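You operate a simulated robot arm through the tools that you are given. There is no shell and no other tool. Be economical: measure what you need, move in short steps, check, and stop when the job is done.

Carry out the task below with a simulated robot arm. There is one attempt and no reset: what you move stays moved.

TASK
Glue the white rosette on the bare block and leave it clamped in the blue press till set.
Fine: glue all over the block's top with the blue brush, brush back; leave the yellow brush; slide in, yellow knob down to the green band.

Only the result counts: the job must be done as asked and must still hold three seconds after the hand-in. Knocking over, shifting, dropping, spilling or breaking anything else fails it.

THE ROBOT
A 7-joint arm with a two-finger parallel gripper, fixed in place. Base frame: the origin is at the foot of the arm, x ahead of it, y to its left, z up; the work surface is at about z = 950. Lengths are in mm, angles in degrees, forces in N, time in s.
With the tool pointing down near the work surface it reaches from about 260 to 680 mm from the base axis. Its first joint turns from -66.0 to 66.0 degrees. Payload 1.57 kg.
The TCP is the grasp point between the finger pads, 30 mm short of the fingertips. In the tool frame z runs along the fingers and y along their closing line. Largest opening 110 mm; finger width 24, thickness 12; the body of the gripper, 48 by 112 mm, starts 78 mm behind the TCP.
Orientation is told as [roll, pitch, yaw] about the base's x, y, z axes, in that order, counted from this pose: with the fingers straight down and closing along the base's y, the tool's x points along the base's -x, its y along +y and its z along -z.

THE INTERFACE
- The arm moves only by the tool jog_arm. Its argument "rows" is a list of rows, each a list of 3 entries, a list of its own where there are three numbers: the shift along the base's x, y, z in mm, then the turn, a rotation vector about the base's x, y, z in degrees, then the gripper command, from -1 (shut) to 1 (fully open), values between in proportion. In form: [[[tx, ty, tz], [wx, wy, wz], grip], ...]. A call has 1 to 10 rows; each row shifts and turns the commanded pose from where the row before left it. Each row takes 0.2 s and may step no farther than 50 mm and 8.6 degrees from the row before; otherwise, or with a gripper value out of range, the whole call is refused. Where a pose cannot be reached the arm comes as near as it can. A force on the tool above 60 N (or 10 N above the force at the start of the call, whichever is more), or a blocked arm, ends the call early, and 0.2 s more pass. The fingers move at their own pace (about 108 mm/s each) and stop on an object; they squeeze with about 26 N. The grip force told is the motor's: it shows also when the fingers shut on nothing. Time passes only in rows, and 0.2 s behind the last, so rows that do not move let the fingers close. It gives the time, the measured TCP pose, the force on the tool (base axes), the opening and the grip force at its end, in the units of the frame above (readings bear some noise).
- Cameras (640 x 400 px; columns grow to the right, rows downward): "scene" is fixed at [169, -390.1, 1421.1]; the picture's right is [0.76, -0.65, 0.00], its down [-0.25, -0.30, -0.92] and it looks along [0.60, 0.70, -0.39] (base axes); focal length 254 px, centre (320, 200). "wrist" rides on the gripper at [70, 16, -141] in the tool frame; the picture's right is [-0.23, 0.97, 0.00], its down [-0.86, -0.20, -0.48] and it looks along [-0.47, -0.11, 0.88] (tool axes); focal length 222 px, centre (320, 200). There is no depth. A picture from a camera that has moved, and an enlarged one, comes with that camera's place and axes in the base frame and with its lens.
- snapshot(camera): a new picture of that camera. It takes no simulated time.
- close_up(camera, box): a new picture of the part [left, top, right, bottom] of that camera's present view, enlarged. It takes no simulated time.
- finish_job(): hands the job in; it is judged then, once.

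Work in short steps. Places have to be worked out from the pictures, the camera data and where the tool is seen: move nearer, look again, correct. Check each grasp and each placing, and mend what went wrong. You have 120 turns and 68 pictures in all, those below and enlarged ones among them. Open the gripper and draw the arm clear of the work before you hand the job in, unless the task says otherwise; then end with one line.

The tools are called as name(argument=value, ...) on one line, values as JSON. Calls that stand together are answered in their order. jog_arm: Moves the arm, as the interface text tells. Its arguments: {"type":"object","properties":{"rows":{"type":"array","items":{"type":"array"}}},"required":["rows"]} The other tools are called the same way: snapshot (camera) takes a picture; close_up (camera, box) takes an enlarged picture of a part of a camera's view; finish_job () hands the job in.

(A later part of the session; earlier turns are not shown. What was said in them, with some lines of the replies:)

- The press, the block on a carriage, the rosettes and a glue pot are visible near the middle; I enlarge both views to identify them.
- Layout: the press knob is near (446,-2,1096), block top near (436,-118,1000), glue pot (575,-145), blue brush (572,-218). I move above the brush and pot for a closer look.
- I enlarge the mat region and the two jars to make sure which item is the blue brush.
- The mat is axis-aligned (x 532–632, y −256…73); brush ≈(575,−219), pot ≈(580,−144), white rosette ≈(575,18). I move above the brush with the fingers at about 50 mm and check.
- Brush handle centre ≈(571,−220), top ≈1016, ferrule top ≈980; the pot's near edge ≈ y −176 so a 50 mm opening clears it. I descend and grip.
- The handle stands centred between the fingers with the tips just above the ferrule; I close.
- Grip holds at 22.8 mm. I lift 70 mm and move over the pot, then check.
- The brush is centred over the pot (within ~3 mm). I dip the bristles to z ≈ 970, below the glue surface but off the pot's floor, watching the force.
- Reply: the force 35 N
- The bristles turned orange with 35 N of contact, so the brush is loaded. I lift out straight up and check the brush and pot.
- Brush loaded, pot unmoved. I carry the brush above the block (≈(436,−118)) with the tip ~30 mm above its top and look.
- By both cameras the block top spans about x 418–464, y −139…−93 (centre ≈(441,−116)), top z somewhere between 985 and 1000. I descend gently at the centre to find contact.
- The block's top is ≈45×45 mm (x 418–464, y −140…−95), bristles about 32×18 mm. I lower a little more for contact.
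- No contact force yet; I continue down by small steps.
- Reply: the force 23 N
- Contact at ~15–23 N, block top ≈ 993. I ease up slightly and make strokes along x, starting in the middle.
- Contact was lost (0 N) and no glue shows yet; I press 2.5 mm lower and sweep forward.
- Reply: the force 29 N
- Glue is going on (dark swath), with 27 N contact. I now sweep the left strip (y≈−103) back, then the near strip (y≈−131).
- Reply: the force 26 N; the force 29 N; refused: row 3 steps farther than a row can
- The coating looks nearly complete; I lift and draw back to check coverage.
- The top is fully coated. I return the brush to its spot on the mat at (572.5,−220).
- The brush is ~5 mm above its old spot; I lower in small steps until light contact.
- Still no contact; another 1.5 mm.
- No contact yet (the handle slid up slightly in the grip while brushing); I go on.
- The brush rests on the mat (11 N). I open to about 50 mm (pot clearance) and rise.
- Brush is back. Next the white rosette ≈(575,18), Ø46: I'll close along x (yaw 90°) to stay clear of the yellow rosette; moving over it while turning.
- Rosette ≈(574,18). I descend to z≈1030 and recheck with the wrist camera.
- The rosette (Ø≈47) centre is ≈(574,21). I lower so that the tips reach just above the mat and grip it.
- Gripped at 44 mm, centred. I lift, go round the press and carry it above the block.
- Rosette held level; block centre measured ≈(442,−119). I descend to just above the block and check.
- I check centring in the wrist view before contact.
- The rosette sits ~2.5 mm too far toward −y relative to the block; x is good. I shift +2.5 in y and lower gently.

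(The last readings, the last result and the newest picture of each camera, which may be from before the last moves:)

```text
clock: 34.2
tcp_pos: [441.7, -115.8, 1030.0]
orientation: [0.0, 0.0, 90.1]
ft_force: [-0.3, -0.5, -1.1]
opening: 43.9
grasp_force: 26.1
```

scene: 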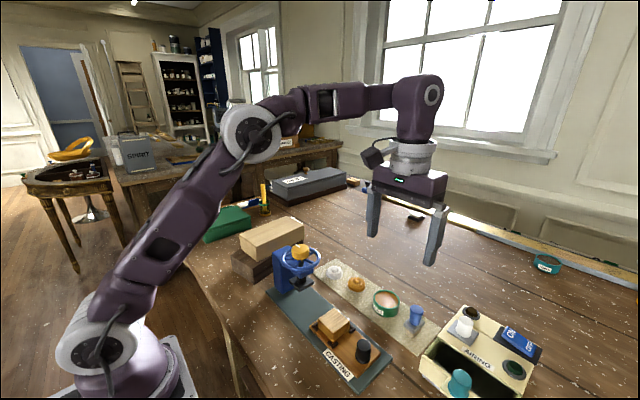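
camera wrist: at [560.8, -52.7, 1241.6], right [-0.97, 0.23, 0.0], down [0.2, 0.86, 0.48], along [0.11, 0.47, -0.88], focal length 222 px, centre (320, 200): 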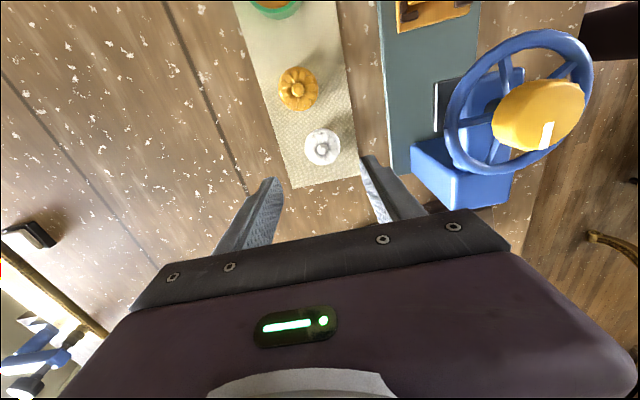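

No contact yet; two more small steps.

jog_arm(rows=[[[0, 0, -1.5], [0, 0, 0], -1], [[0, 0, 0], [0, 0, 0], -1]])

close_up(camera="scene", box=[300, 260, 380, 340])

```text
clock: 34.8
tcp_pos: [441.1, -117.6, 1029.6]
orientation: [-0.2, 0.1, 90.0]
ft_force: [-1.4, 0.6, 16.4]
opening: 44.2
grasp_force: 25.7
```

```text
5.00 times, centred on (340, 300) of scene
camera zoom: at [168.8, -390.0, 1421.2], right [0.76, -0.65, 0.0], down [-0.25, -0.3, -0.92], along [0.6, 0.7, -0.39], focal length 1269 px, centre (220, -300)
```

zoom: 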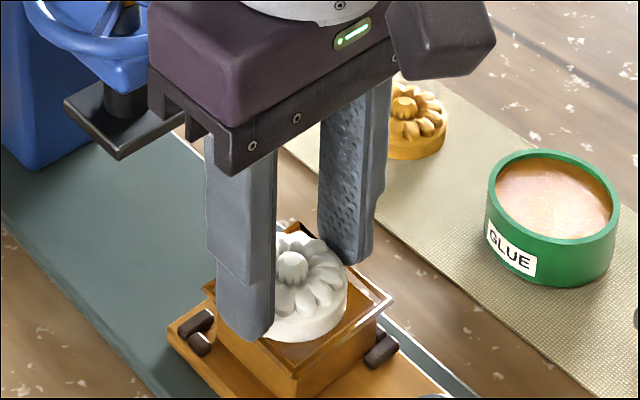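

Contact at 16 N and the rosette looks centred. I release by opening slightly and check.

jog_arm(rows=[[[0, 0, 0.5], [0, 0, 0], -0.1], [[0, 0, 0], [0, 0, 0], 0.1], [[0, 0, 0], [0, 0, 0], 0.2], [[0, 0, 20], [0, 0, 0], 0.2], [[0, 0, 40], [0, 0, 0], 0.2], [[0, 0, 0], [0, 0, 0], 0.2]])

close_up(camera="scene", box=[260, 230, 380, 350])

close_up(camera="wrist", box=[220, 60, 420, 200])

```text
clock: 36.2
tcp_pos: [440.9, -116.9, 1088.5]
orientation: [0.0, 0.1, 90.0]
ft_force: [-0.3, -1.0, -0.3]
opening: 66.1
grasp_force: 0.0
```

```text
3.33 times, centred on (320, 290) of scene
camera zoom: at [169.0, -390.1, 1421.1], right [0.76, -0.65, 0.0], down [-0.25, -0.3, -0.92], along [0.6, 0.7, -0.39], focal length 846 px, centre (320, -100)
```

zoom: 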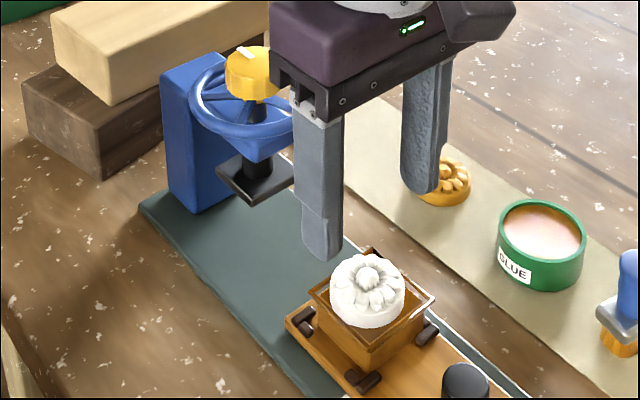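

```text
2.86 times, centred on (320, 130) of wrist
camera zoom: at [425.7, -186.8, 1229.7], right [-0.97, 0.23, 0.0], down [0.2, 0.86, 0.48], along [0.11, 0.47, -0.88], focal length 635 px, centre (320, 400)
```

zoom: 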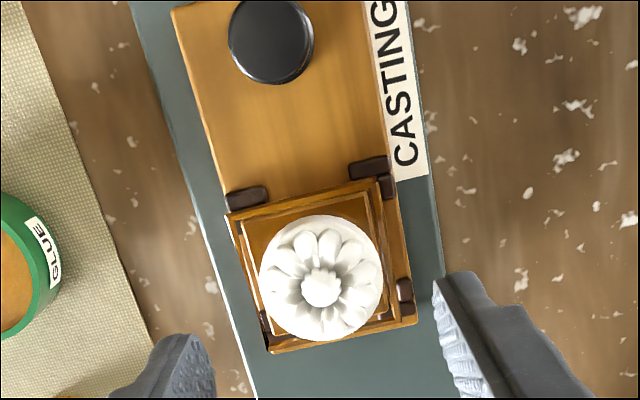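

Rosette is well seated. Before sliding I check the clearance under the press plate and read the knob; I raise and draw the hand back over the carriage knob first.

jog_arm(rows=[[[0, -40, 10], [0, 0, 0], -0.4], [[0, -40, 0], [0, 0, 0], -1], [[0, -26, 0], [0, 0, 0], -1], [[0, 0, 0], [0, 0, 0], -1]])

close_up(camera="scene", box=[260, 230, 360, 330])

snapshot(camera="wrist")

```text
clock: 37.2
tcp_pos: [442.3, -225.1, 1097.4]
orientation: [-0.1, 0.0, 90.0]
ft_force: [0.6, -0.6, -0.1]
opening: 0.0
grasp_force: 21.7
```

```text
4.00 times, centred on (310, 280) of scene
camera zoom: at [169.0, -390.1, 1421.1], right [0.76, -0.65, 0.0], down [-0.25, -0.3, -0.92], along [0.6, 0.7, -0.39], focal length 1015 px, centre (360, -120)
```

zoom: 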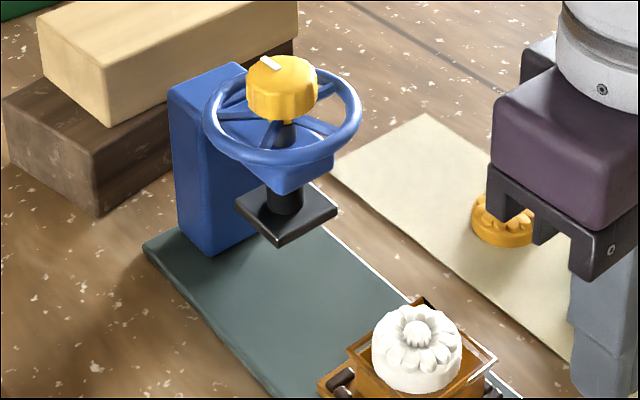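

```text
21 pictures are left
camera wrist: at [426.6, -294.0, 1239.6], right [-0.97, 0.23, 0.0], down [0.2, 0.86, 0.48], along [0.11, 0.47, -0.88], focal length 222 px, centre (320, 200)
```

wrist: 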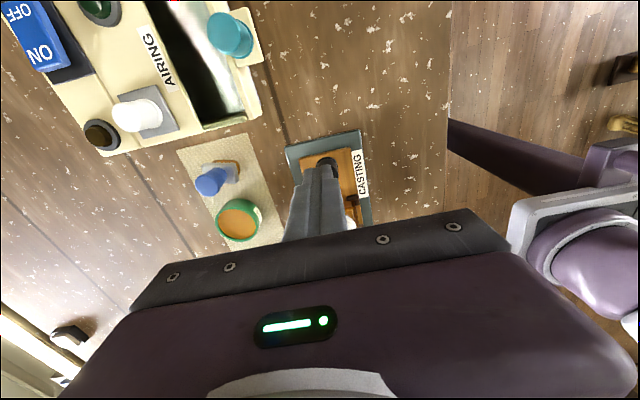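

I enlarge around the carriage knob to place the closed fingers behind it.

close_up(camera="wrist", box=[260, 110, 400, 210])

close_up(camera="scene", box=[310, 270, 430, 390])

```text
4.00 times, centred on (330, 160) of wrist
camera zoom: at [426.6, -294.0, 1239.6], right [-0.97, 0.23, 0.0], down [0.2, 0.86, 0.48], along [0.11, 0.47, -0.88], focal length 888 px, centre (280, 360)
```

zoom: 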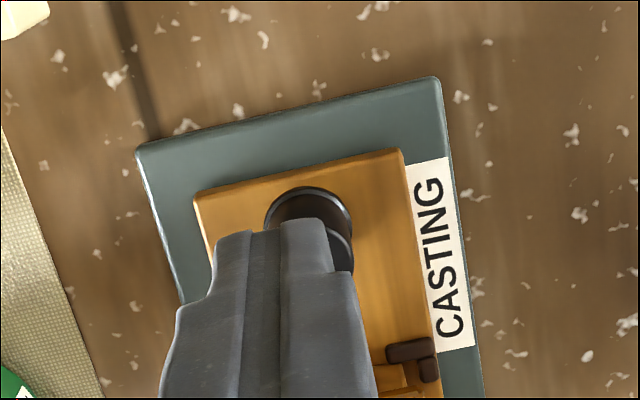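

```text
3.33 times, centred on (370, 330) of scene
camera zoom: at [169.0, -390.1, 1421.1], right [0.76, -0.65, 0.0], down [-0.25, -0.3, -0.92], along [0.6, 0.7, -0.39], focal length 846 px, centre (153, -233)
```

zoom: 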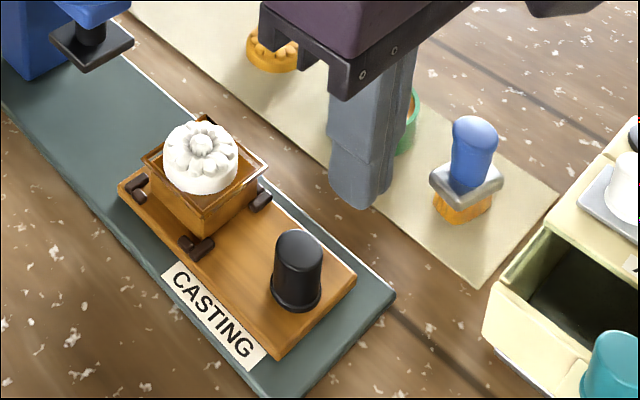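

Knob centre ≈(440,−191), top ≈995. I lower the closed fingers behind it (tips at ≈975) and push gently to feel contact.

jog_arm(rows=[[[-1, -3, -40], [0, 0, 0], -1], [[0, 0, -35], [0, 0, 0], -1], [[0, 0, -17], [0, 0, 0], -1], [[0, 5, 0], [0, 0, 0], -1], [[0, 5, 0], [0, 0, 0], -1], [[0, 5, 0], [0, 0, 0], -1]])

```text
clock: 38.6
tcp_pos: [441.5, -209.3, 1006.7]
orientation: [-0.1, 0.1, 90.0]
ft_force: [0.5, -0.8, -0.4]
opening: 0.0
grasp_force: 21.2
```

No contact force yet; I push on in small steps.

jog_arm(rows=[[[0, 4, 0], [0, 0, 0], -1], [[0, 4, 0], [0, 0, 0], -1], [[0, 4, 0], [0, 0, 0], -1]])

close_up(camera="scene", box=[260, 240, 400, 390])

```text
clock: 39.4
tcp_pos: [440.9, -197.8, 1008.5]
orientation: [0.0, 0.0, 89.9]
ft_force: [0.3, -1.3, 0.3]
opening: 0.2
grasp_force: 21.0
```

```text
2.67 times, centred on (330, 315) of scene
camera zoom: at [169.1, -390.1, 1421.1], right [0.76, -0.65, 0.0], down [-0.25, -0.3, -0.92], along [0.6, 0.7, -0.39], focal length 677 px, centre (293, -107)
```

zoom: 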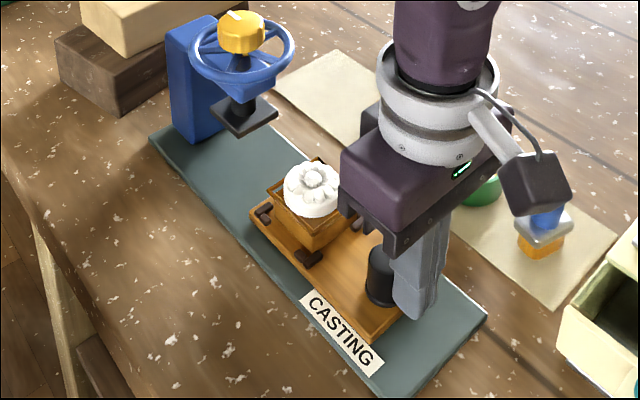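

The carriage slides with almost no friction. I push 32 mm more slowly, stopping before the plate to compare heights.

jog_arm(rows=[[[0, 5, 0], [0, 0, 0], -1], [[0, 6, 0], [0, 0, 0], -1], [[0, 6, 0], [0, 0, 0], -1], [[0, 6, 0], [0, 0, 0], -1], [[0, 5, 0], [0, 0, 0], -1], [[0, 3, 0], [0, 0, 0], -1], [[0, 1, 0], [0, 0, 0], -1]])

close_up(camera="scene", box=[270, 230, 370, 310])

```text
clock: 41.0
tcp_pos: [440.6, -166.1, 1008.1]
orientation: [0.0, 0.0, 90.0]
ft_force: [0.0, 0.2, -0.6]
opening: 0.1
grasp_force: 21.0
```

```text
5.00 times, centred on (320, 270) of scene
camera zoom: at [169.1, -390.1, 1421.1], right [0.76, -0.65, 0.0], down [-0.25, -0.3, -0.92], along [0.6, 0.7, -0.39], focal length 1269 px, centre (320, -150)
```

zoom: 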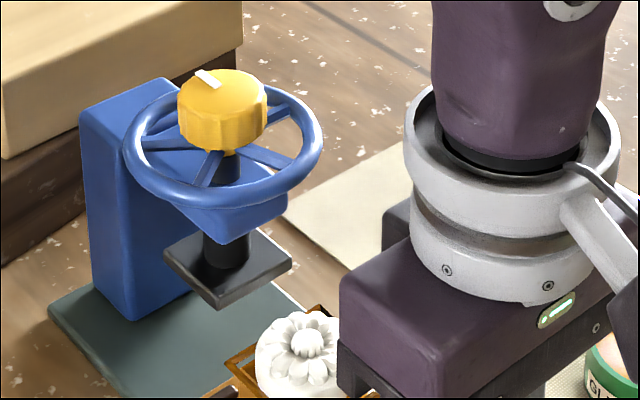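

Rosette's top button ≈1012, plate underside ≈1015–1016, so it should pass. I push on in small steps, checking force.

jog_arm(rows=[[[0, 4, 0], [0, 0, 0], -1], [[0, 5, 0], [0, 0, 0], -1], [[0, 5, 0], [0, 0, 0], -1], [[0, 4, 0], [0, 0, 0], -1], [[0, 4, 0], [0, 0, 0], -1]])

close_up(camera="scene", box=[270, 240, 350, 310])

```text
clock: 42.2
tcp_pos: [440.5, -144.7, 1008.5]
orientation: [0.0, 0.0, 90.0]
ft_force: [0.6, -1.1, 0.0]
opening: 0.2
grasp_force: 20.5
```

```text
5.71 times, centred on (310, 275) of scene
camera zoom: at [169.1, -390.1, 1421.1], right [0.76, -0.65, 0.0], down [-0.25, -0.3, -0.92], along [0.6, 0.7, -0.39], focal length 1450 px, centre (377, -229)
```

zoom: 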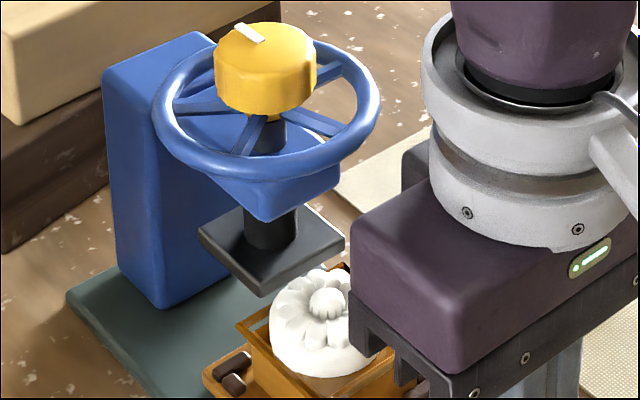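

No contact; I continue in small steps as the rosette goes under.

jog_arm(rows=[[[0, 3, 0], [0, 0, 0], -1], [[0, 4, 0], [0, 0, 0], -1], [[0, 4, 0], [0, 0, 0], -1], [[0, 3, 0], [0, 0, 0], -1]])

jog_arm(rows=[[[0, 3, 0], [0, 0, 0], -1], [[0, 3, 0], [0, 0, 0], -1]])

close_up(camera="scene", box=[270, 240, 350, 310])

```text
clock: 43.2
tcp_pos: [441.0, -130.5, 1007.1]
orientation: [-0.1, 0.1, 90.0]
ft_force: [-1.4, -0.8, 0.1]
opening: 0.2
grasp_force: 20.7
```

```text
clock: 43.8
tcp_pos: [440.4, -125.1, 1008.0]
orientation: [-0.1, 0.0, 89.9]
ft_force: [-0.6, 0.1, -0.1]
opening: 0.0
grasp_force: 21.4
```

```text
5.71 times, centred on (310, 275) of scene
camera zoom: at [169.1, -390.1, 1421.1], right [0.76, -0.65, 0.0], down [-0.25, -0.3, -0.92], along [0.6, 0.7, -0.39], focal length 1450 px, centre (377, -229)
```

zoom: 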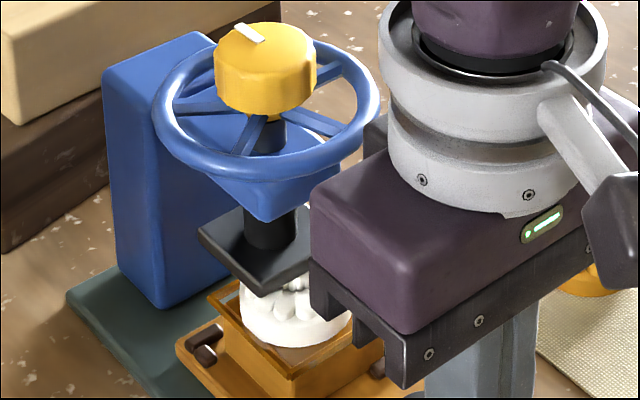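

It passes under with a visible gap. I push the remaining ~20 mm in steps and feel for the stop.

jog_arm(rows=[[[0, 4, 0], [0, 0, 0], -1], [[0, 4, 0], [0, 0, 0], -1], [[0, 4, 0], [0, 0, 0], -1], [[0, 3, 0], [0, 0, 0], -1]])

close_up(camera="scene", box=[270, 240, 350, 310])

```text
clock: 44.8
tcp_pos: [442.0, -110.2, 1008.1]
orientation: [0.1, 0.1, 90.0]
ft_force: [-0.4, -2.4, -0.3]
opening: 0.0
grasp_force: 21.1
```

```text
5.71 times, centred on (310, 275) of scene
camera zoom: at [169.1, -390.2, 1421.1], right [0.76, -0.65, 0.0], down [-0.25, -0.3, -0.92], along [0.6, 0.7, -0.39], focal length 1450 px, centre (377, -229)
```

zoom: 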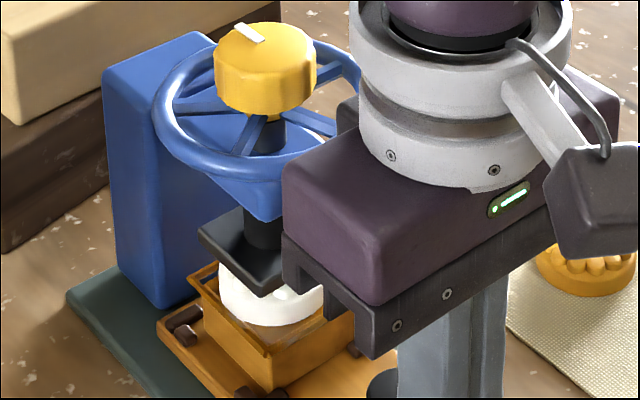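

Nearly centred; slight 2.4 N resistance. I push on 2 mm at a time.

jog_arm(rows=[[[0, 2, 0], [0, 0, 0], -1], [[0, 2, 0], [0, 0, 0], -1]])

jog_arm(rows=[[[0, 2, 0], [0, 0, 0], -1], [[0, 0, 0], [0, 0, 0], -1]])

```text
clock: 45.4
tcp_pos: [441.4, -109.0, 1007.4]
orientation: [0.0, 0.2, 89.8]
ft_force: [-0.7, -35.8, 2.5]
opening: 0.0
grasp_force: 21.1
```

```text
clock: 46.0
tcp_pos: [440.6, -108.3, 1007.5]
orientation: [-0.1, 0.3, 89.9]
ft_force: [0.1, -55.2, 15.7]
opening: 0.2
grasp_force: 21.1
```

The carriage is hard against its stop. I back off, rise clear and view the press.

jog_arm(rows=[[[0, -8, 0], [0, 0, 0], -1], [[0, -20, 0], [0, 0, 0], -1], [[0, -30, 10], [0, 0, 0], -1], [[0, -20, 40], [0, 0, 0], -1], [[0, 0, 45], [0, 0, 0], -0.5], [[0, 0, 45], [0, 0, 0], 0], [[0, 0, 25], [0, 0, 0], 0.2], [[0, 0, 0], [0, 0, 0], 0.2]])

close_up(camera="scene", box=[270, 230, 370, 320])

close_up(camera="wrist", box=[220, 80, 460, 260])

```text
clock: 47.8
tcp_pos: [440.8, -181.0, 1174.0]
orientation: [0.0, 0.0, 90.0]
ft_force: [-0.2, 0.2, -0.1]
opening: 65.7
grasp_force: 0.1
```

```text
4.44 times, centred on (320, 275) of scene
camera zoom: at [169.0, -390.1, 1421.1], right [0.76, -0.65, 0.0], down [-0.25, -0.3, -0.92], along [0.6, 0.7, -0.39], focal length 1128 px, centre (320, -133)
```

zoom: 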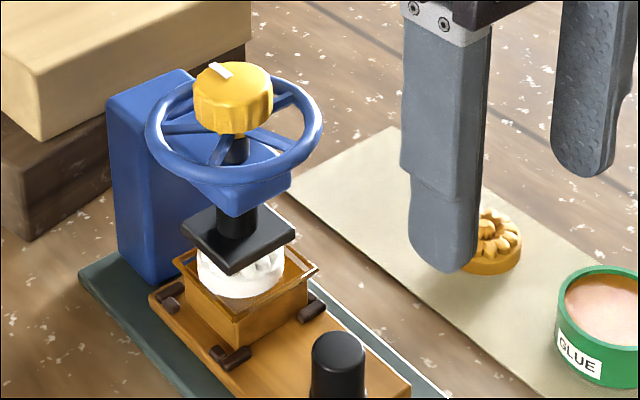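

```text
2.22 times, centred on (340, 170) of wrist
camera zoom: at [425.2, -250.8, 1314.6], right [-0.97, 0.23, 0.0], down [0.2, 0.85, 0.48], along [0.11, 0.47, -0.88], focal length 494 px, centre (276, 267)
```

zoom: 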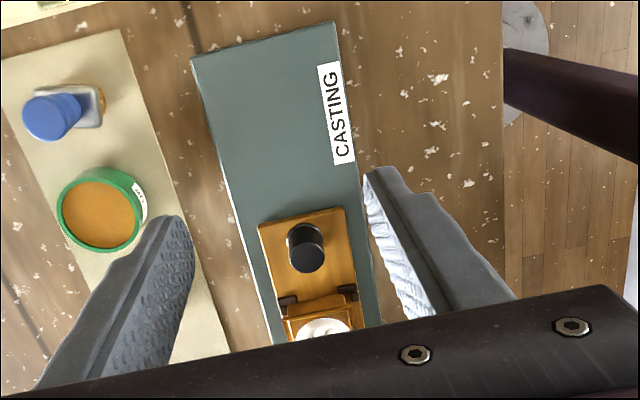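

Carriage is fully in. I enlarge the knob area to find the green band.

close_up(camera="scene", box=[298, 238, 346, 292])

```text
7.41 times, centred on (322, 265) of scene
camera zoom: at [169.0, -390.1, 1421.1], right [0.76, -0.65, 0.0], down [-0.25, -0.3, -0.92], along [0.6, 0.7, -0.39], focal length 1879 px, centre (305, -282)
```

zoom: 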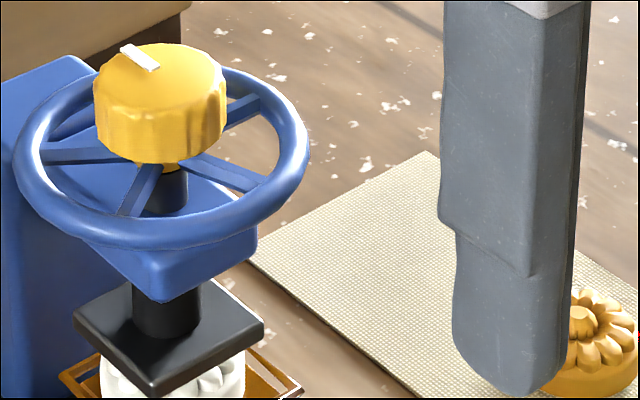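

Knob ≈(443,−6), z≈1085–1110, Ø≈40, fluted with a white mark. I move over it at safe height and look from the wrist.

jog_arm(rows=[[[0, 45, 0], [0, 0, 0], 0.2], [[1, 45, 0], [0, 0, 0], 0.2], [[1, 45, 0], [0, 0, 0], 0.2], [[0, 40, 0], [0, 0, 0], 0.2], [[0, 0, 0], [0, 0, 0], 0.2]])

close_up(camera="wrist", box=[220, 80, 420, 220])

```text
clock: 49.0
tcp_pos: [442.6, -5.7, 1175.3]
orientation: [0.0, 0.0, 90.0]
ft_force: [0.3, -0.3, -1.2]
opening: 65.9
grasp_force: 0.0
```

```text
2.86 times, centred on (320, 150) of wrist
camera zoom: at [427.5, -75.0, 1315.2], right [-0.97, 0.23, 0.0], down [0.2, 0.86, 0.48], along [0.11, 0.47, -0.88], focal length 635 px, centre (320, 343)
```

zoom: 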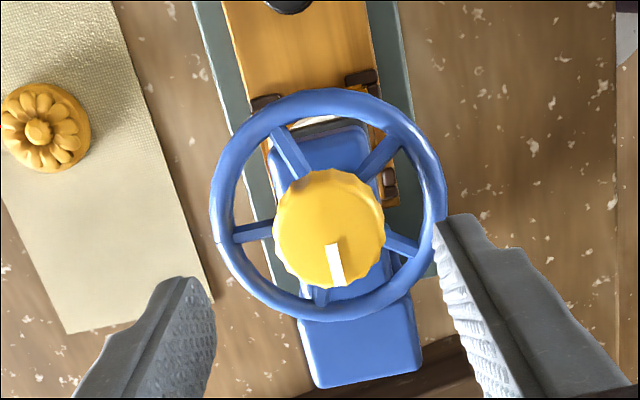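

Knob centre ≈(441,−8). I descend so the tips reach ≈1090, above the wheel, and grip the knob.

jog_arm(rows=[[[-1.5, -2, -25], [0, 0, 0], 0.1], [[0, 0, -20], [0, 0, 0], 0.1], [[0, 0, -10], [0, 0, 0], 0.1], [[0, 0, 0], [0, 0, 0], -0.2], [[0, 0, 0], [0, 0, 0], -1], [[0, 0, 0], [0, 0, 0], -1]])

close_up(camera="scene", box=[290, 230, 360, 300])

```text
clock: 50.4
tcp_pos: [439.9, -8.6, 1117.2]
orientation: [0.4, 0.1, 90.0]
ft_force: [-25.7, 0.9, -0.3]
opening: 37.3
grasp_force: 43.0
```

```text
5.71 times, centred on (325, 265) of scene
camera zoom: at [168.2, -390.1, 1421.2], right [0.76, -0.65, 0.0], down [-0.25, -0.3, -0.92], along [0.6, 0.7, -0.39], focal length 1450 px, centre (291, -171)
```

zoom: 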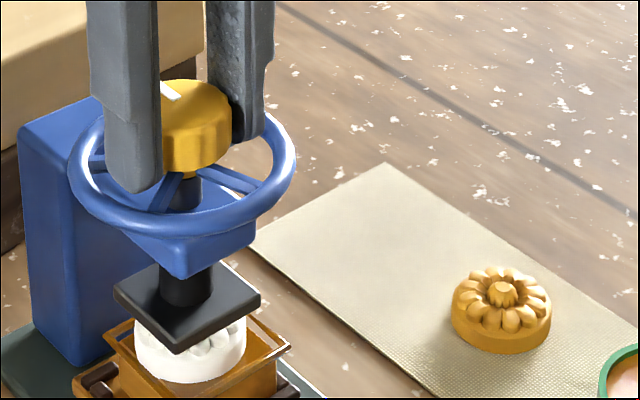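

Gripped (37 mm) with a side load of −26 N in x, meaning I am ~1–2 mm too far in +x; I ease that and try a first clockwise turn.

jog_arm(rows=[[[-1.5, 0, 0], [0, 0, 0], -1], [[0, 0, 0], [0, 0, 0], -1]])

jog_arm(rows=[[[0, 0, 0], [0, 0, -6], -1], [[0, 0, 0], [0, 0, -6], -1], [[0, 0, 0], [0, 0, 0], -1]])

```text
clock: 51.0
tcp_pos: [440.2, -7.8, 1118.0]
orientation: [0.0, -0.1, 90.1]
ft_force: [-16.8, 2.6, -9.8]
opening: 37.1
grasp_force: 43.4
```

```text
clock: 51.8
tcp_pos: [438.9, -6.9, 1117.3]
orientation: [0.1, 0.0, 78.0]
ft_force: [-22.4, 6.6, -9.0]
opening: 37.1
grasp_force: 43.4
```

The hand turned 12° and the tool feels a 9 N downward pull (screw descending?). I turn 34° more and look.

jog_arm(rows=[[[-0.5, 0, 0], [0, 0, -8.5], -1], [[-0.5, 0, 0], [0, 0, -8.5], -1], [[0, 0, 0], [0, 0, -8.5], -1], [[0, 0, 0], [0, 0, -8.5], -1], [[0, 0, 0], [0, 0, 0], -1]])

close_up(camera="scene", box=[290, 230, 360, 300])

```text
clock: 53.0
tcp_pos: [438.4, -6.6, 1117.1]
orientation: [0.3, 0.1, 43.9]
ft_force: [-26.9, 21.2, -20.0]
opening: 37.1
grasp_force: 43.5
```

```text
5.71 times, centred on (325, 265) of scene
camera zoom: at [168.5, -389.4, 1421.4], right [0.76, -0.65, 0.0], down [-0.25, -0.3, -0.92], along [0.6, 0.7, -0.39], focal length 1450 px, centre (291, -171)
```

zoom: 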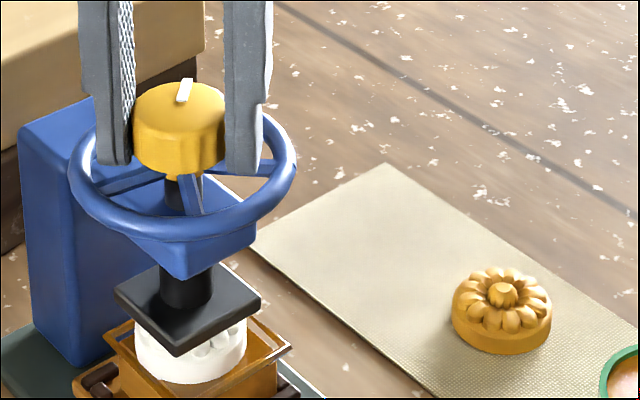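

The knob and wheel turn clockwise and the plate goes down slightly. I follow: relieve side loads, go 2 mm lower and continue turning.

jog_arm(rows=[[[-2, 2, -2], [0, 0, 0], -1], [[0, 0, 0], [0, 0, 0], -1]])

jog_arm(rows=[[[0, 0, -0.3], [0, 0, -8.5], -1], [[0, 0, -0.3], [0, 0, -8.5], -1], [[0, 0, -0.3], [0, 0, -8.5], -1], [[0, 0, -0.3], [0, 0, -8.5], -1], [[0, 0, 0], [0, 0, 0], -1]])

```text
clock: 53.6
tcp_pos: [436.9, -6.5, 1117.0]
orientation: [-0.1, -0.1, 43.9]
ft_force: [-12.7, 9.1, -2.2]
opening: 36.9
grasp_force: 43.8
```

```text
clock: 54.8
tcp_pos: [436.8, -6.0, 1115.2]
orientation: [0.0, -0.2, 9.9]
ft_force: [-17.5, 18.6, 23.2]
opening: 37.1
grasp_force: 43.0
```

An upward 23 N now; I check the picture to see whether the tips touch the wheel or the press bites.

close_up(camera="scene", box=[290, 230, 360, 300])

```text
5.71 times, centred on (325, 265) of scene
camera zoom: at [168.2, -389.5, 1421.4], right [0.76, -0.65, 0.0], down [-0.25, -0.3, -0.92], along [0.6, 0.7, -0.39], focal length 1450 px, centre (291, -171)
```

zoom: 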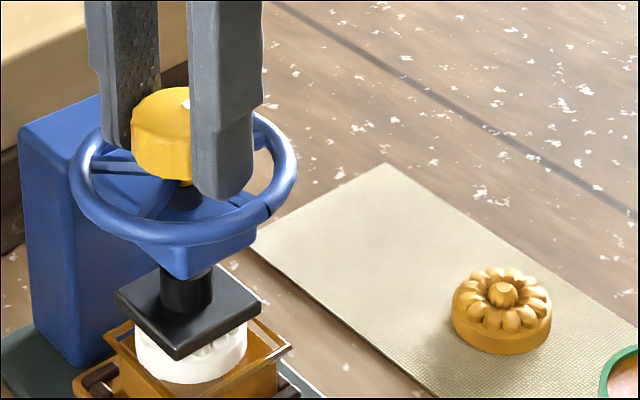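

The plate has come down ~2 mm in 80° (≈1 mm per 40°), so I only over-followed. I relieve the side load and turn on without lowering.

jog_arm(rows=[[[-1.5, 1.5, 0.5], [0, 0, 0], -1], [[0, 0, 0], [0, 0, -8.5], -1], [[0, 0, 0], [0, 0, -8.5], -1], [[0, 0, 0], [0, 0, -8.5], -1], [[0, 0, 0], [0, 0, 0], -1]])

```text
clock: 56.0
tcp_pos: [437.0, -3.8, 1113.9]
orientation: [0.1, -0.2, -15.6]
ft_force: [16.8, 19.4, 0.3]
opening: 37.3
grasp_force: 43.3
```

Load is balanced in z now (TCP 1113.9, ~4 mm down). I relieve side loads and turn another 34°, following ~0.9 mm.

jog_arm(rows=[[[1.5, 2, 0], [0, 0, 0], -1], [[0, 0, -0.2], [0, 0, -8.5], -1], [[0, 0, -0.2], [0, 0, -8.5], -1], [[0, 0, -0.2], [0, 0, -8.5], -1], [[0, 0, 0], [0, 0, 0], -1]])

close_up(camera="scene", box=[290, 235, 350, 300])

```text
clock: 57.2
tcp_pos: [437.2, -3.1, 1113.5]
orientation: [-0.1, 0.0, -41.1]
ft_force: [10.6, 8.9, 3.2]
opening: 37.1
grasp_force: 43.2
```

```text
6.15 times, centred on (320, 268) of scene
camera zoom: at [169.4, -389.8, 1421.2], right [0.76, -0.65, 0.0], down [-0.25, -0.3, -0.92], along [0.6, 0.7, -0.39], focal length 1561 px, centre (320, -215)
```

zoom: 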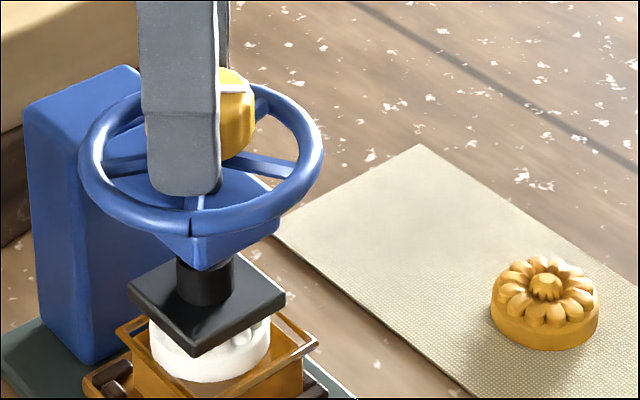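

Still turning freely, plate a little above the rosette. Another 34°.

jog_arm(rows=[[[1.2, 1, -0.2], [0, 0, 0], -1], [[0, 0, -0.2], [0, 0, -8.5], -1], [[0, 0, -0.2], [0, 0, -8.5], -1], [[0, 0, -0.2], [0, 0, -8.5], -1], [[0, 0, -0.2], [0, 0, -8.5], -1], [[0, 0, 0], [0, 0, 0], -1]])

```text
clock: 58.6
tcp_pos: [438.9, -2.4, 1112.9]
orientation: [0.0, 0.1, -75.0]
ft_force: [12.5, 7.9, -7.3]
opening: 36.8
grasp_force: 43.6
```

Total 165° turned. I open, rise and look at the knob with the hand clear.

jog_arm(rows=[[[0, 0, 0], [0, 0, 0], -0.1], [[0, 0, 0], [0, 0, 0], 0.05], [[0, 0, 20], [0, 0, 0], 0.05], [[0, 0, 30], [0, 0, 8.5], 0.05], [[0, 0, 0], [0, 0, 8.5], 0.05], [[0, 0, 0], [0, 0, 8.5], 0.05], [[0, 0, 0], [0, 0, 8.5], 0.05], [[0, 0, 0], [0, 0, 8.5], 0.05], [[0, 0, 0], [0, 0, 8.5], 0.05], [[0, 0, 0], [0, 0, 8.5], 0.05]])

close_up(camera="scene", box=[290, 235, 350, 300])

```text
clock: 60.8
tcp_pos: [438.1, -3.4, 1162.2]
orientation: [0.0, 0.1, -15.3]
ft_force: [0.1, -0.5, -1.0]
opening: 57.7
grasp_force: 0.0
```

```text
6.15 times, centred on (320, 268) of scene
camera zoom: at [169.0, -390.1, 1421.1], right [0.76, -0.65, 0.0], down [-0.25, -0.3, -0.92], along [0.6, 0.7, -0.39], focal length 1561 px, centre (320, -215)
```

zoom: 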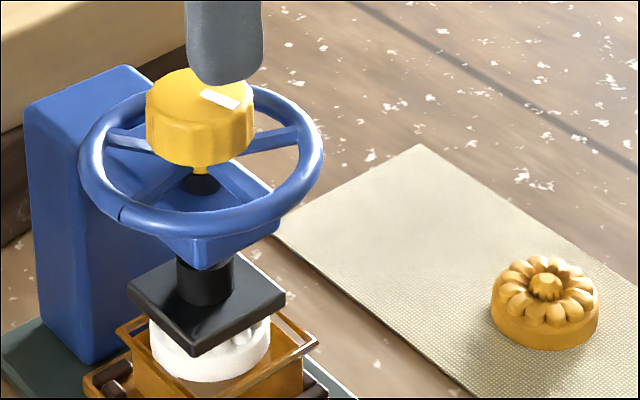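

I zoom tightly on the shaft between knob and head to look for the band.

close_up(camera="scene", box=[300, 246, 336, 296])

```text
8.00 times, centred on (318, 271) of scene
camera zoom: at [169.0, -390.1, 1421.1], right [0.76, -0.65, 0.0], down [-0.25, -0.3, -0.92], along [0.6, 0.7, -0.39], focal length 2030 px, centre (336, -368)
```

zoom: 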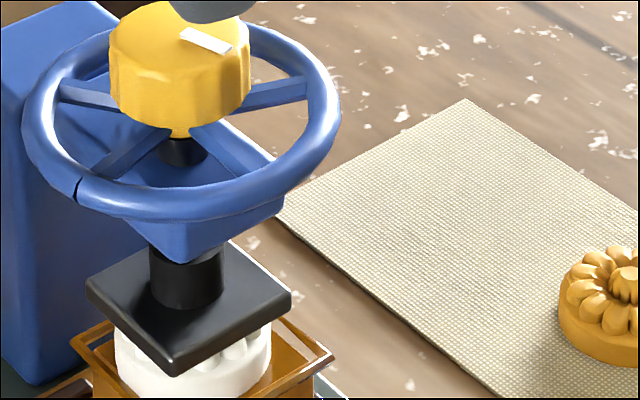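

No band visible yet; by measurement the plate has just about reached the rosette (plate ≈1012). I turn the hand back to +45°, regrip and continue gently.

jog_arm(rows=[[[0, 0, 0], [0, 0, 8.5], 0.05], [[0, 0, 0], [0, 0, 8.5], 0.05], [[0, 0, 0], [0, 0, 8.5], 0.05], [[0, 0, 0], [0, 0, 8.5], 0.05], [[0, 0, 0], [0, 0, 8.5], 0.05], [[0, 0, 0], [0, 0, 8.5], 0.05], [[0, 0, 0], [0, 0, 8.5], 0.05]])

jog_arm(rows=[[[0.5, -1.5, -25], [0, 0, 0], 0.05], [[0, 0, -24], [0, 0, 0], 0.05], [[0, 0, 0], [0, 0, 0], -0.3], [[0, 0, 0], [0, 0, 0], -1], [[0, 0, 0], [0, 0, 0], -1]])

```text
clock: 62.4
tcp_pos: [437.3, -3.4, 1163.0]
orientation: [0.0, -0.1, 44.3]
ft_force: [0.2, 0.2, -0.1]
opening: 58.1
grasp_force: 0.1
```

```text
clock: 63.6
tcp_pos: [439.7, -5.5, 1115.1]
orientation: [-0.1, 0.0, 44.0]
ft_force: [9.0, -10.9, -1.4]
opening: 37.2
grasp_force: 43.4
```

Regripped well. I turn 25° and read forces.

jog_arm(rows=[[[0.8, -0.8, 0], [0, 0, 0], -1], [[0, 0, -0.2], [0, 0, -8.5], -1], [[0, 0, -0.2], [0, 0, -8.5], -1], [[0, 0, -0.2], [0, 0, -8.5], -1], [[0, 0, 0], [0, 0, 0], -1]])

jog_arm(rows=[[[0, 0, -0.2], [0, 0, -8.5], -1], [[0, 0, -0.2], [0, 0, -8.5], -1], [[0, 0, 0], [0, 0, 0], -1]])

close_up(camera="scene", box=[300, 246, 336, 296])

```text
clock: 64.8
tcp_pos: [439.1, -5.3, 1114.9]
orientation: [0.0, -0.1, 18.4]
ft_force: [4.0, -6.5, 3.0]
opening: 36.7
grasp_force: 43.1
```

```text
clock: 65.6
tcp_pos: [441.1, -3.9, 1113.2]
orientation: [0.1, 0.1, 1.5]
ft_force: [4.4, -4.2, 4.9]
opening: 37.4
grasp_force: 43.7
```

```text
8.00 times, centred on (318, 271) of scene
camera zoom: at [169.1, -390.2, 1421.1], right [0.76, -0.65, 0.0], down [-0.25, -0.3, -0.92], along [0.6, 0.7, -0.39], focal length 2030 px, centre (336, -368)
```

zoom: 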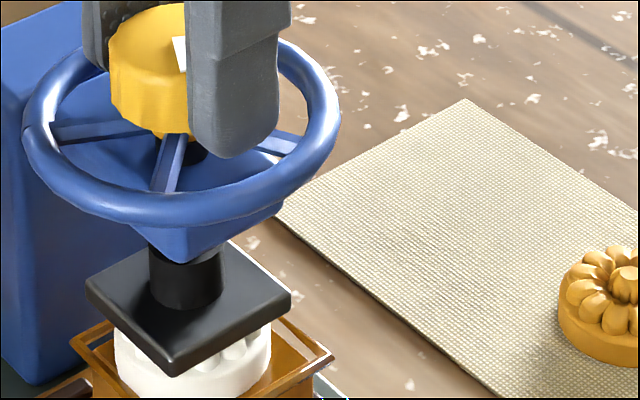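

The plate is now stationary on the rosette while the wheel still comes down — a spring is compressing. A band at the shaft's foot would be hidden behind the rim, so I release and set up a tilted wrist view from the −x side.

jog_arm(rows=[[[0, 0, 0], [0, 0, 0], -0.1], [[0, 0, 0], [0, 0, 0], 0.05], [[0, 0, 25], [0, 0, 0], 0.05], [[-10, 0, 40], [0, 0, 0], 0.05], [[-35, 1, 20], [0, 0, 0], 0.05], [[-30, 1, 0], [0, -8.3, 0], 0.05], [[0, 0, 0], [0, -8.3, 0], 0.05], [[0, 0, 0], [0, -8.3, 0], 0.05], [[0, 0, 0], [0, 0, 0], 0.05]])

```text
clock: 67.6
tcp_pos: [363.2, -2.8, 1198.2]
orientation: [-0.6, -25.0, 1.6]
ft_force: [0.5, -0.5, 0.2]
opening: 57.9
grasp_force: 0.1
```

Now the enlarged wrist view of the shaft.

close_up(camera="wrist", box=[260, 95, 380, 190])

```text
4.21 times, centred on (320, 142) of wrist
camera zoom: at [240.9, 11.5, 1296.0], right [0.18, 0.98, 0.09], down [0.58, -0.18, 0.8], along [0.8, -0.1, -0.6], focal length 935 px, centre (320, 442)
```

zoom: 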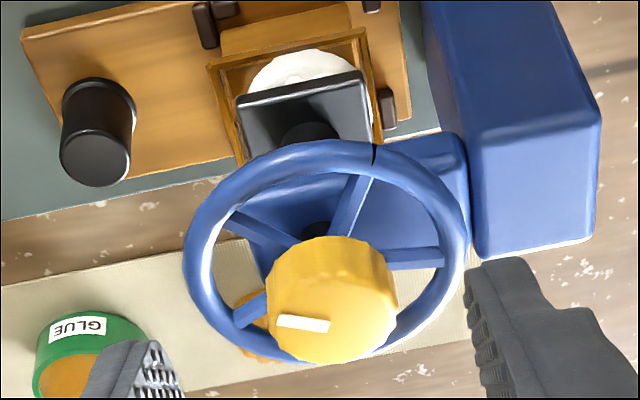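

No band visible at the shaft's foot; the white mark shows the knob has turned ≈185° in all. I return over the knob, regrip and turn a further ~50°.

jog_arm(rows=[[[0, 0, 0], [0, 8.3, 0], 0.05], [[0, 0, 0], [0, 8.3, 0], 0.05], [[30, 0, 0], [0, 8.4, 0], 0.05], [[35, -1, -10], [0, 0, 8.5], 0.05], [[11, -1, -15], [0, 0, 8.5], 0.05], [[0, 0, 0], [0, 0, 8.5], 0.05], [[0, 0, 0], [0, 0, 8.5], 0.05], [[0, 0, 0], [0, 0, 8.5], 0.05], [[0, 0, 0], [0, 0, 0], 0.05]])

```text
clock: 69.6
tcp_pos: [439.8, -3.6, 1173.2]
orientation: [0.0, 0.1, 44.1]
ft_force: [0.1, 0.6, -0.1]
opening: 57.9
grasp_force: 0.1
```

jog_arm(rows=[[[0, -1, -30], [0, 0, 0], 0.05], [[0, 0, -28], [0, 0, 0], 0.05], [[0, 0, -3], [0, 0, 0], 0.05], [[0, 0, 0], [0, 0, 0], -0.3], [[0, 0, 0], [0, 0, 0], -1], [[0, 0, 0], [0, 0, 0], -1]])

jog_arm(rows=[[[0, 0, 0], [0, 0, -8.5], -1], [[0, 0, 0], [0, 0, -8.5], -1], [[0, 0, 0], [0, 0, -8.5], -1], [[0, 0, 0], [0, 0, 0], -1]])

jog_arm(rows=[[[0, 0, 0], [0, 0, -8.5], -1], [[0, 0, 0], [0, 0, -8.5], -1], [[0, 0, 0], [0, 0, 0], -1]])

```text
clock: 71.0
tcp_pos: [440.3, -5.4, 1112.0]
orientation: [0.0, 0.1, 44.0]
ft_force: [-1.9, 2.6, -3.5]
opening: 36.2
grasp_force: 43.2
```

```text
clock: 72.0
tcp_pos: [440.1, -5.3, 1111.8]
orientation: [0.0, 0.3, 18.3]
ft_force: [-7.1, 8.4, -16.4]
opening: 36.4
grasp_force: 43.2
```

```text
clock: 72.8
tcp_pos: [439.2, -5.9, 1111.2]
orientation: [0.0, 0.4, 1.4]
ft_force: [-7.5, 7.4, -35.5]
opening: 36.0
grasp_force: 43.0
```

The knob clearly keeps descending (−35 N pull on the tool). I relax, release, rise and look again.

jog_arm(rows=[[[0, 0, -1.5], [0, 0, 0], -1], [[0, 0, 0], [0, 0, 0], -0.1], [[0, 0, 0], [0, 0, 0], 0.05], [[0, 0, 25], [0, 0, 0], 0.05], [[0, 0, 40], [0, 0, 0], 0.05], [[0, 0, 40], [0, 0, 0], 0.05], [[0, 0, 0], [0, 0, 0], 0.05]])

close_up(camera="scene", box=[300, 246, 336, 296])

```text
clock: 74.4
tcp_pos: [441.9, -5.0, 1215.9]
orientation: [0.0, 0.1, 1.6]
ft_force: [-0.4, -0.4, 0.0]
opening: 57.6
grasp_force: 0.0
```

```text
8.00 times, centred on (318, 271) of scene
camera zoom: at [169.0, -390.1, 1421.1], right [0.76, -0.65, 0.0], down [-0.25, -0.3, -0.92], along [0.6, 0.7, -0.39], focal length 2030 px, centre (336, -368)
```

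zoom: 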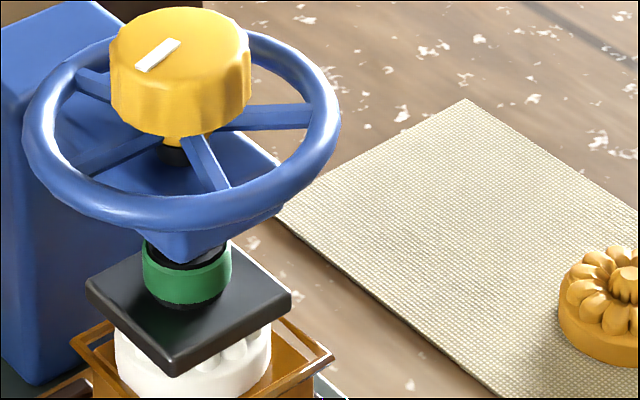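

The green band now shows on the ram: the press is clamped to the band. I draw the arm clear and take a final look.

jog_arm(rows=[[[0, 0, 40], [0, 0, 0], 0.05], [[-20, -10, 40], [0, 0, 0], 0.05], [[-30, -10, 30], [0, 0, 0], 0.05], [[-30, -10, 0], [0, 0, 0], 0.05], [[0, 0, 0], [0, 0, 0], 0.05], [[0, 0, 0], [0, 0, 0], 0.05], [[0, 0, 0], [0, 0, 0], 0.05]])

snapshot(camera="scene")

```text
clock: 76.0
tcp_pos: [362.2, -35.9, 1324.1]
orientation: [0.0, 0.1, 1.5]
ft_force: [0.0, -0.5, 0.1]
opening: 57.8
grasp_force: 0.0
```

```text
0 pictures are left
```

scene: 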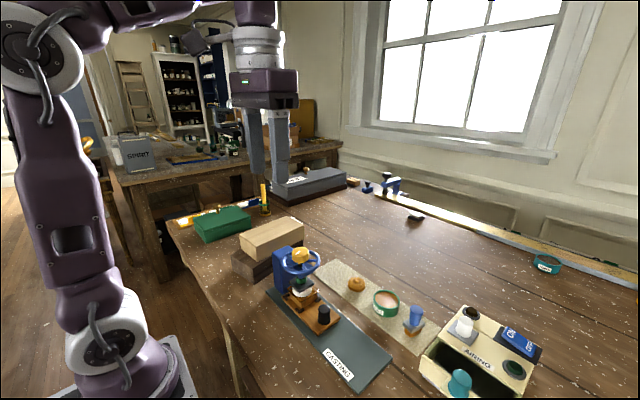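

Everything is in place: brush back on the mat, rosette clamped at the green band, arm clear. I hand the job in.

finish_job()

```text
The job is handed in.
```

The white rosette is glued on the bare block and clamped in the blue press with the green band showing; the blue brush is back on its mat and the arm is clear. I handed in right after clamping, so the glue is still setting in the press.
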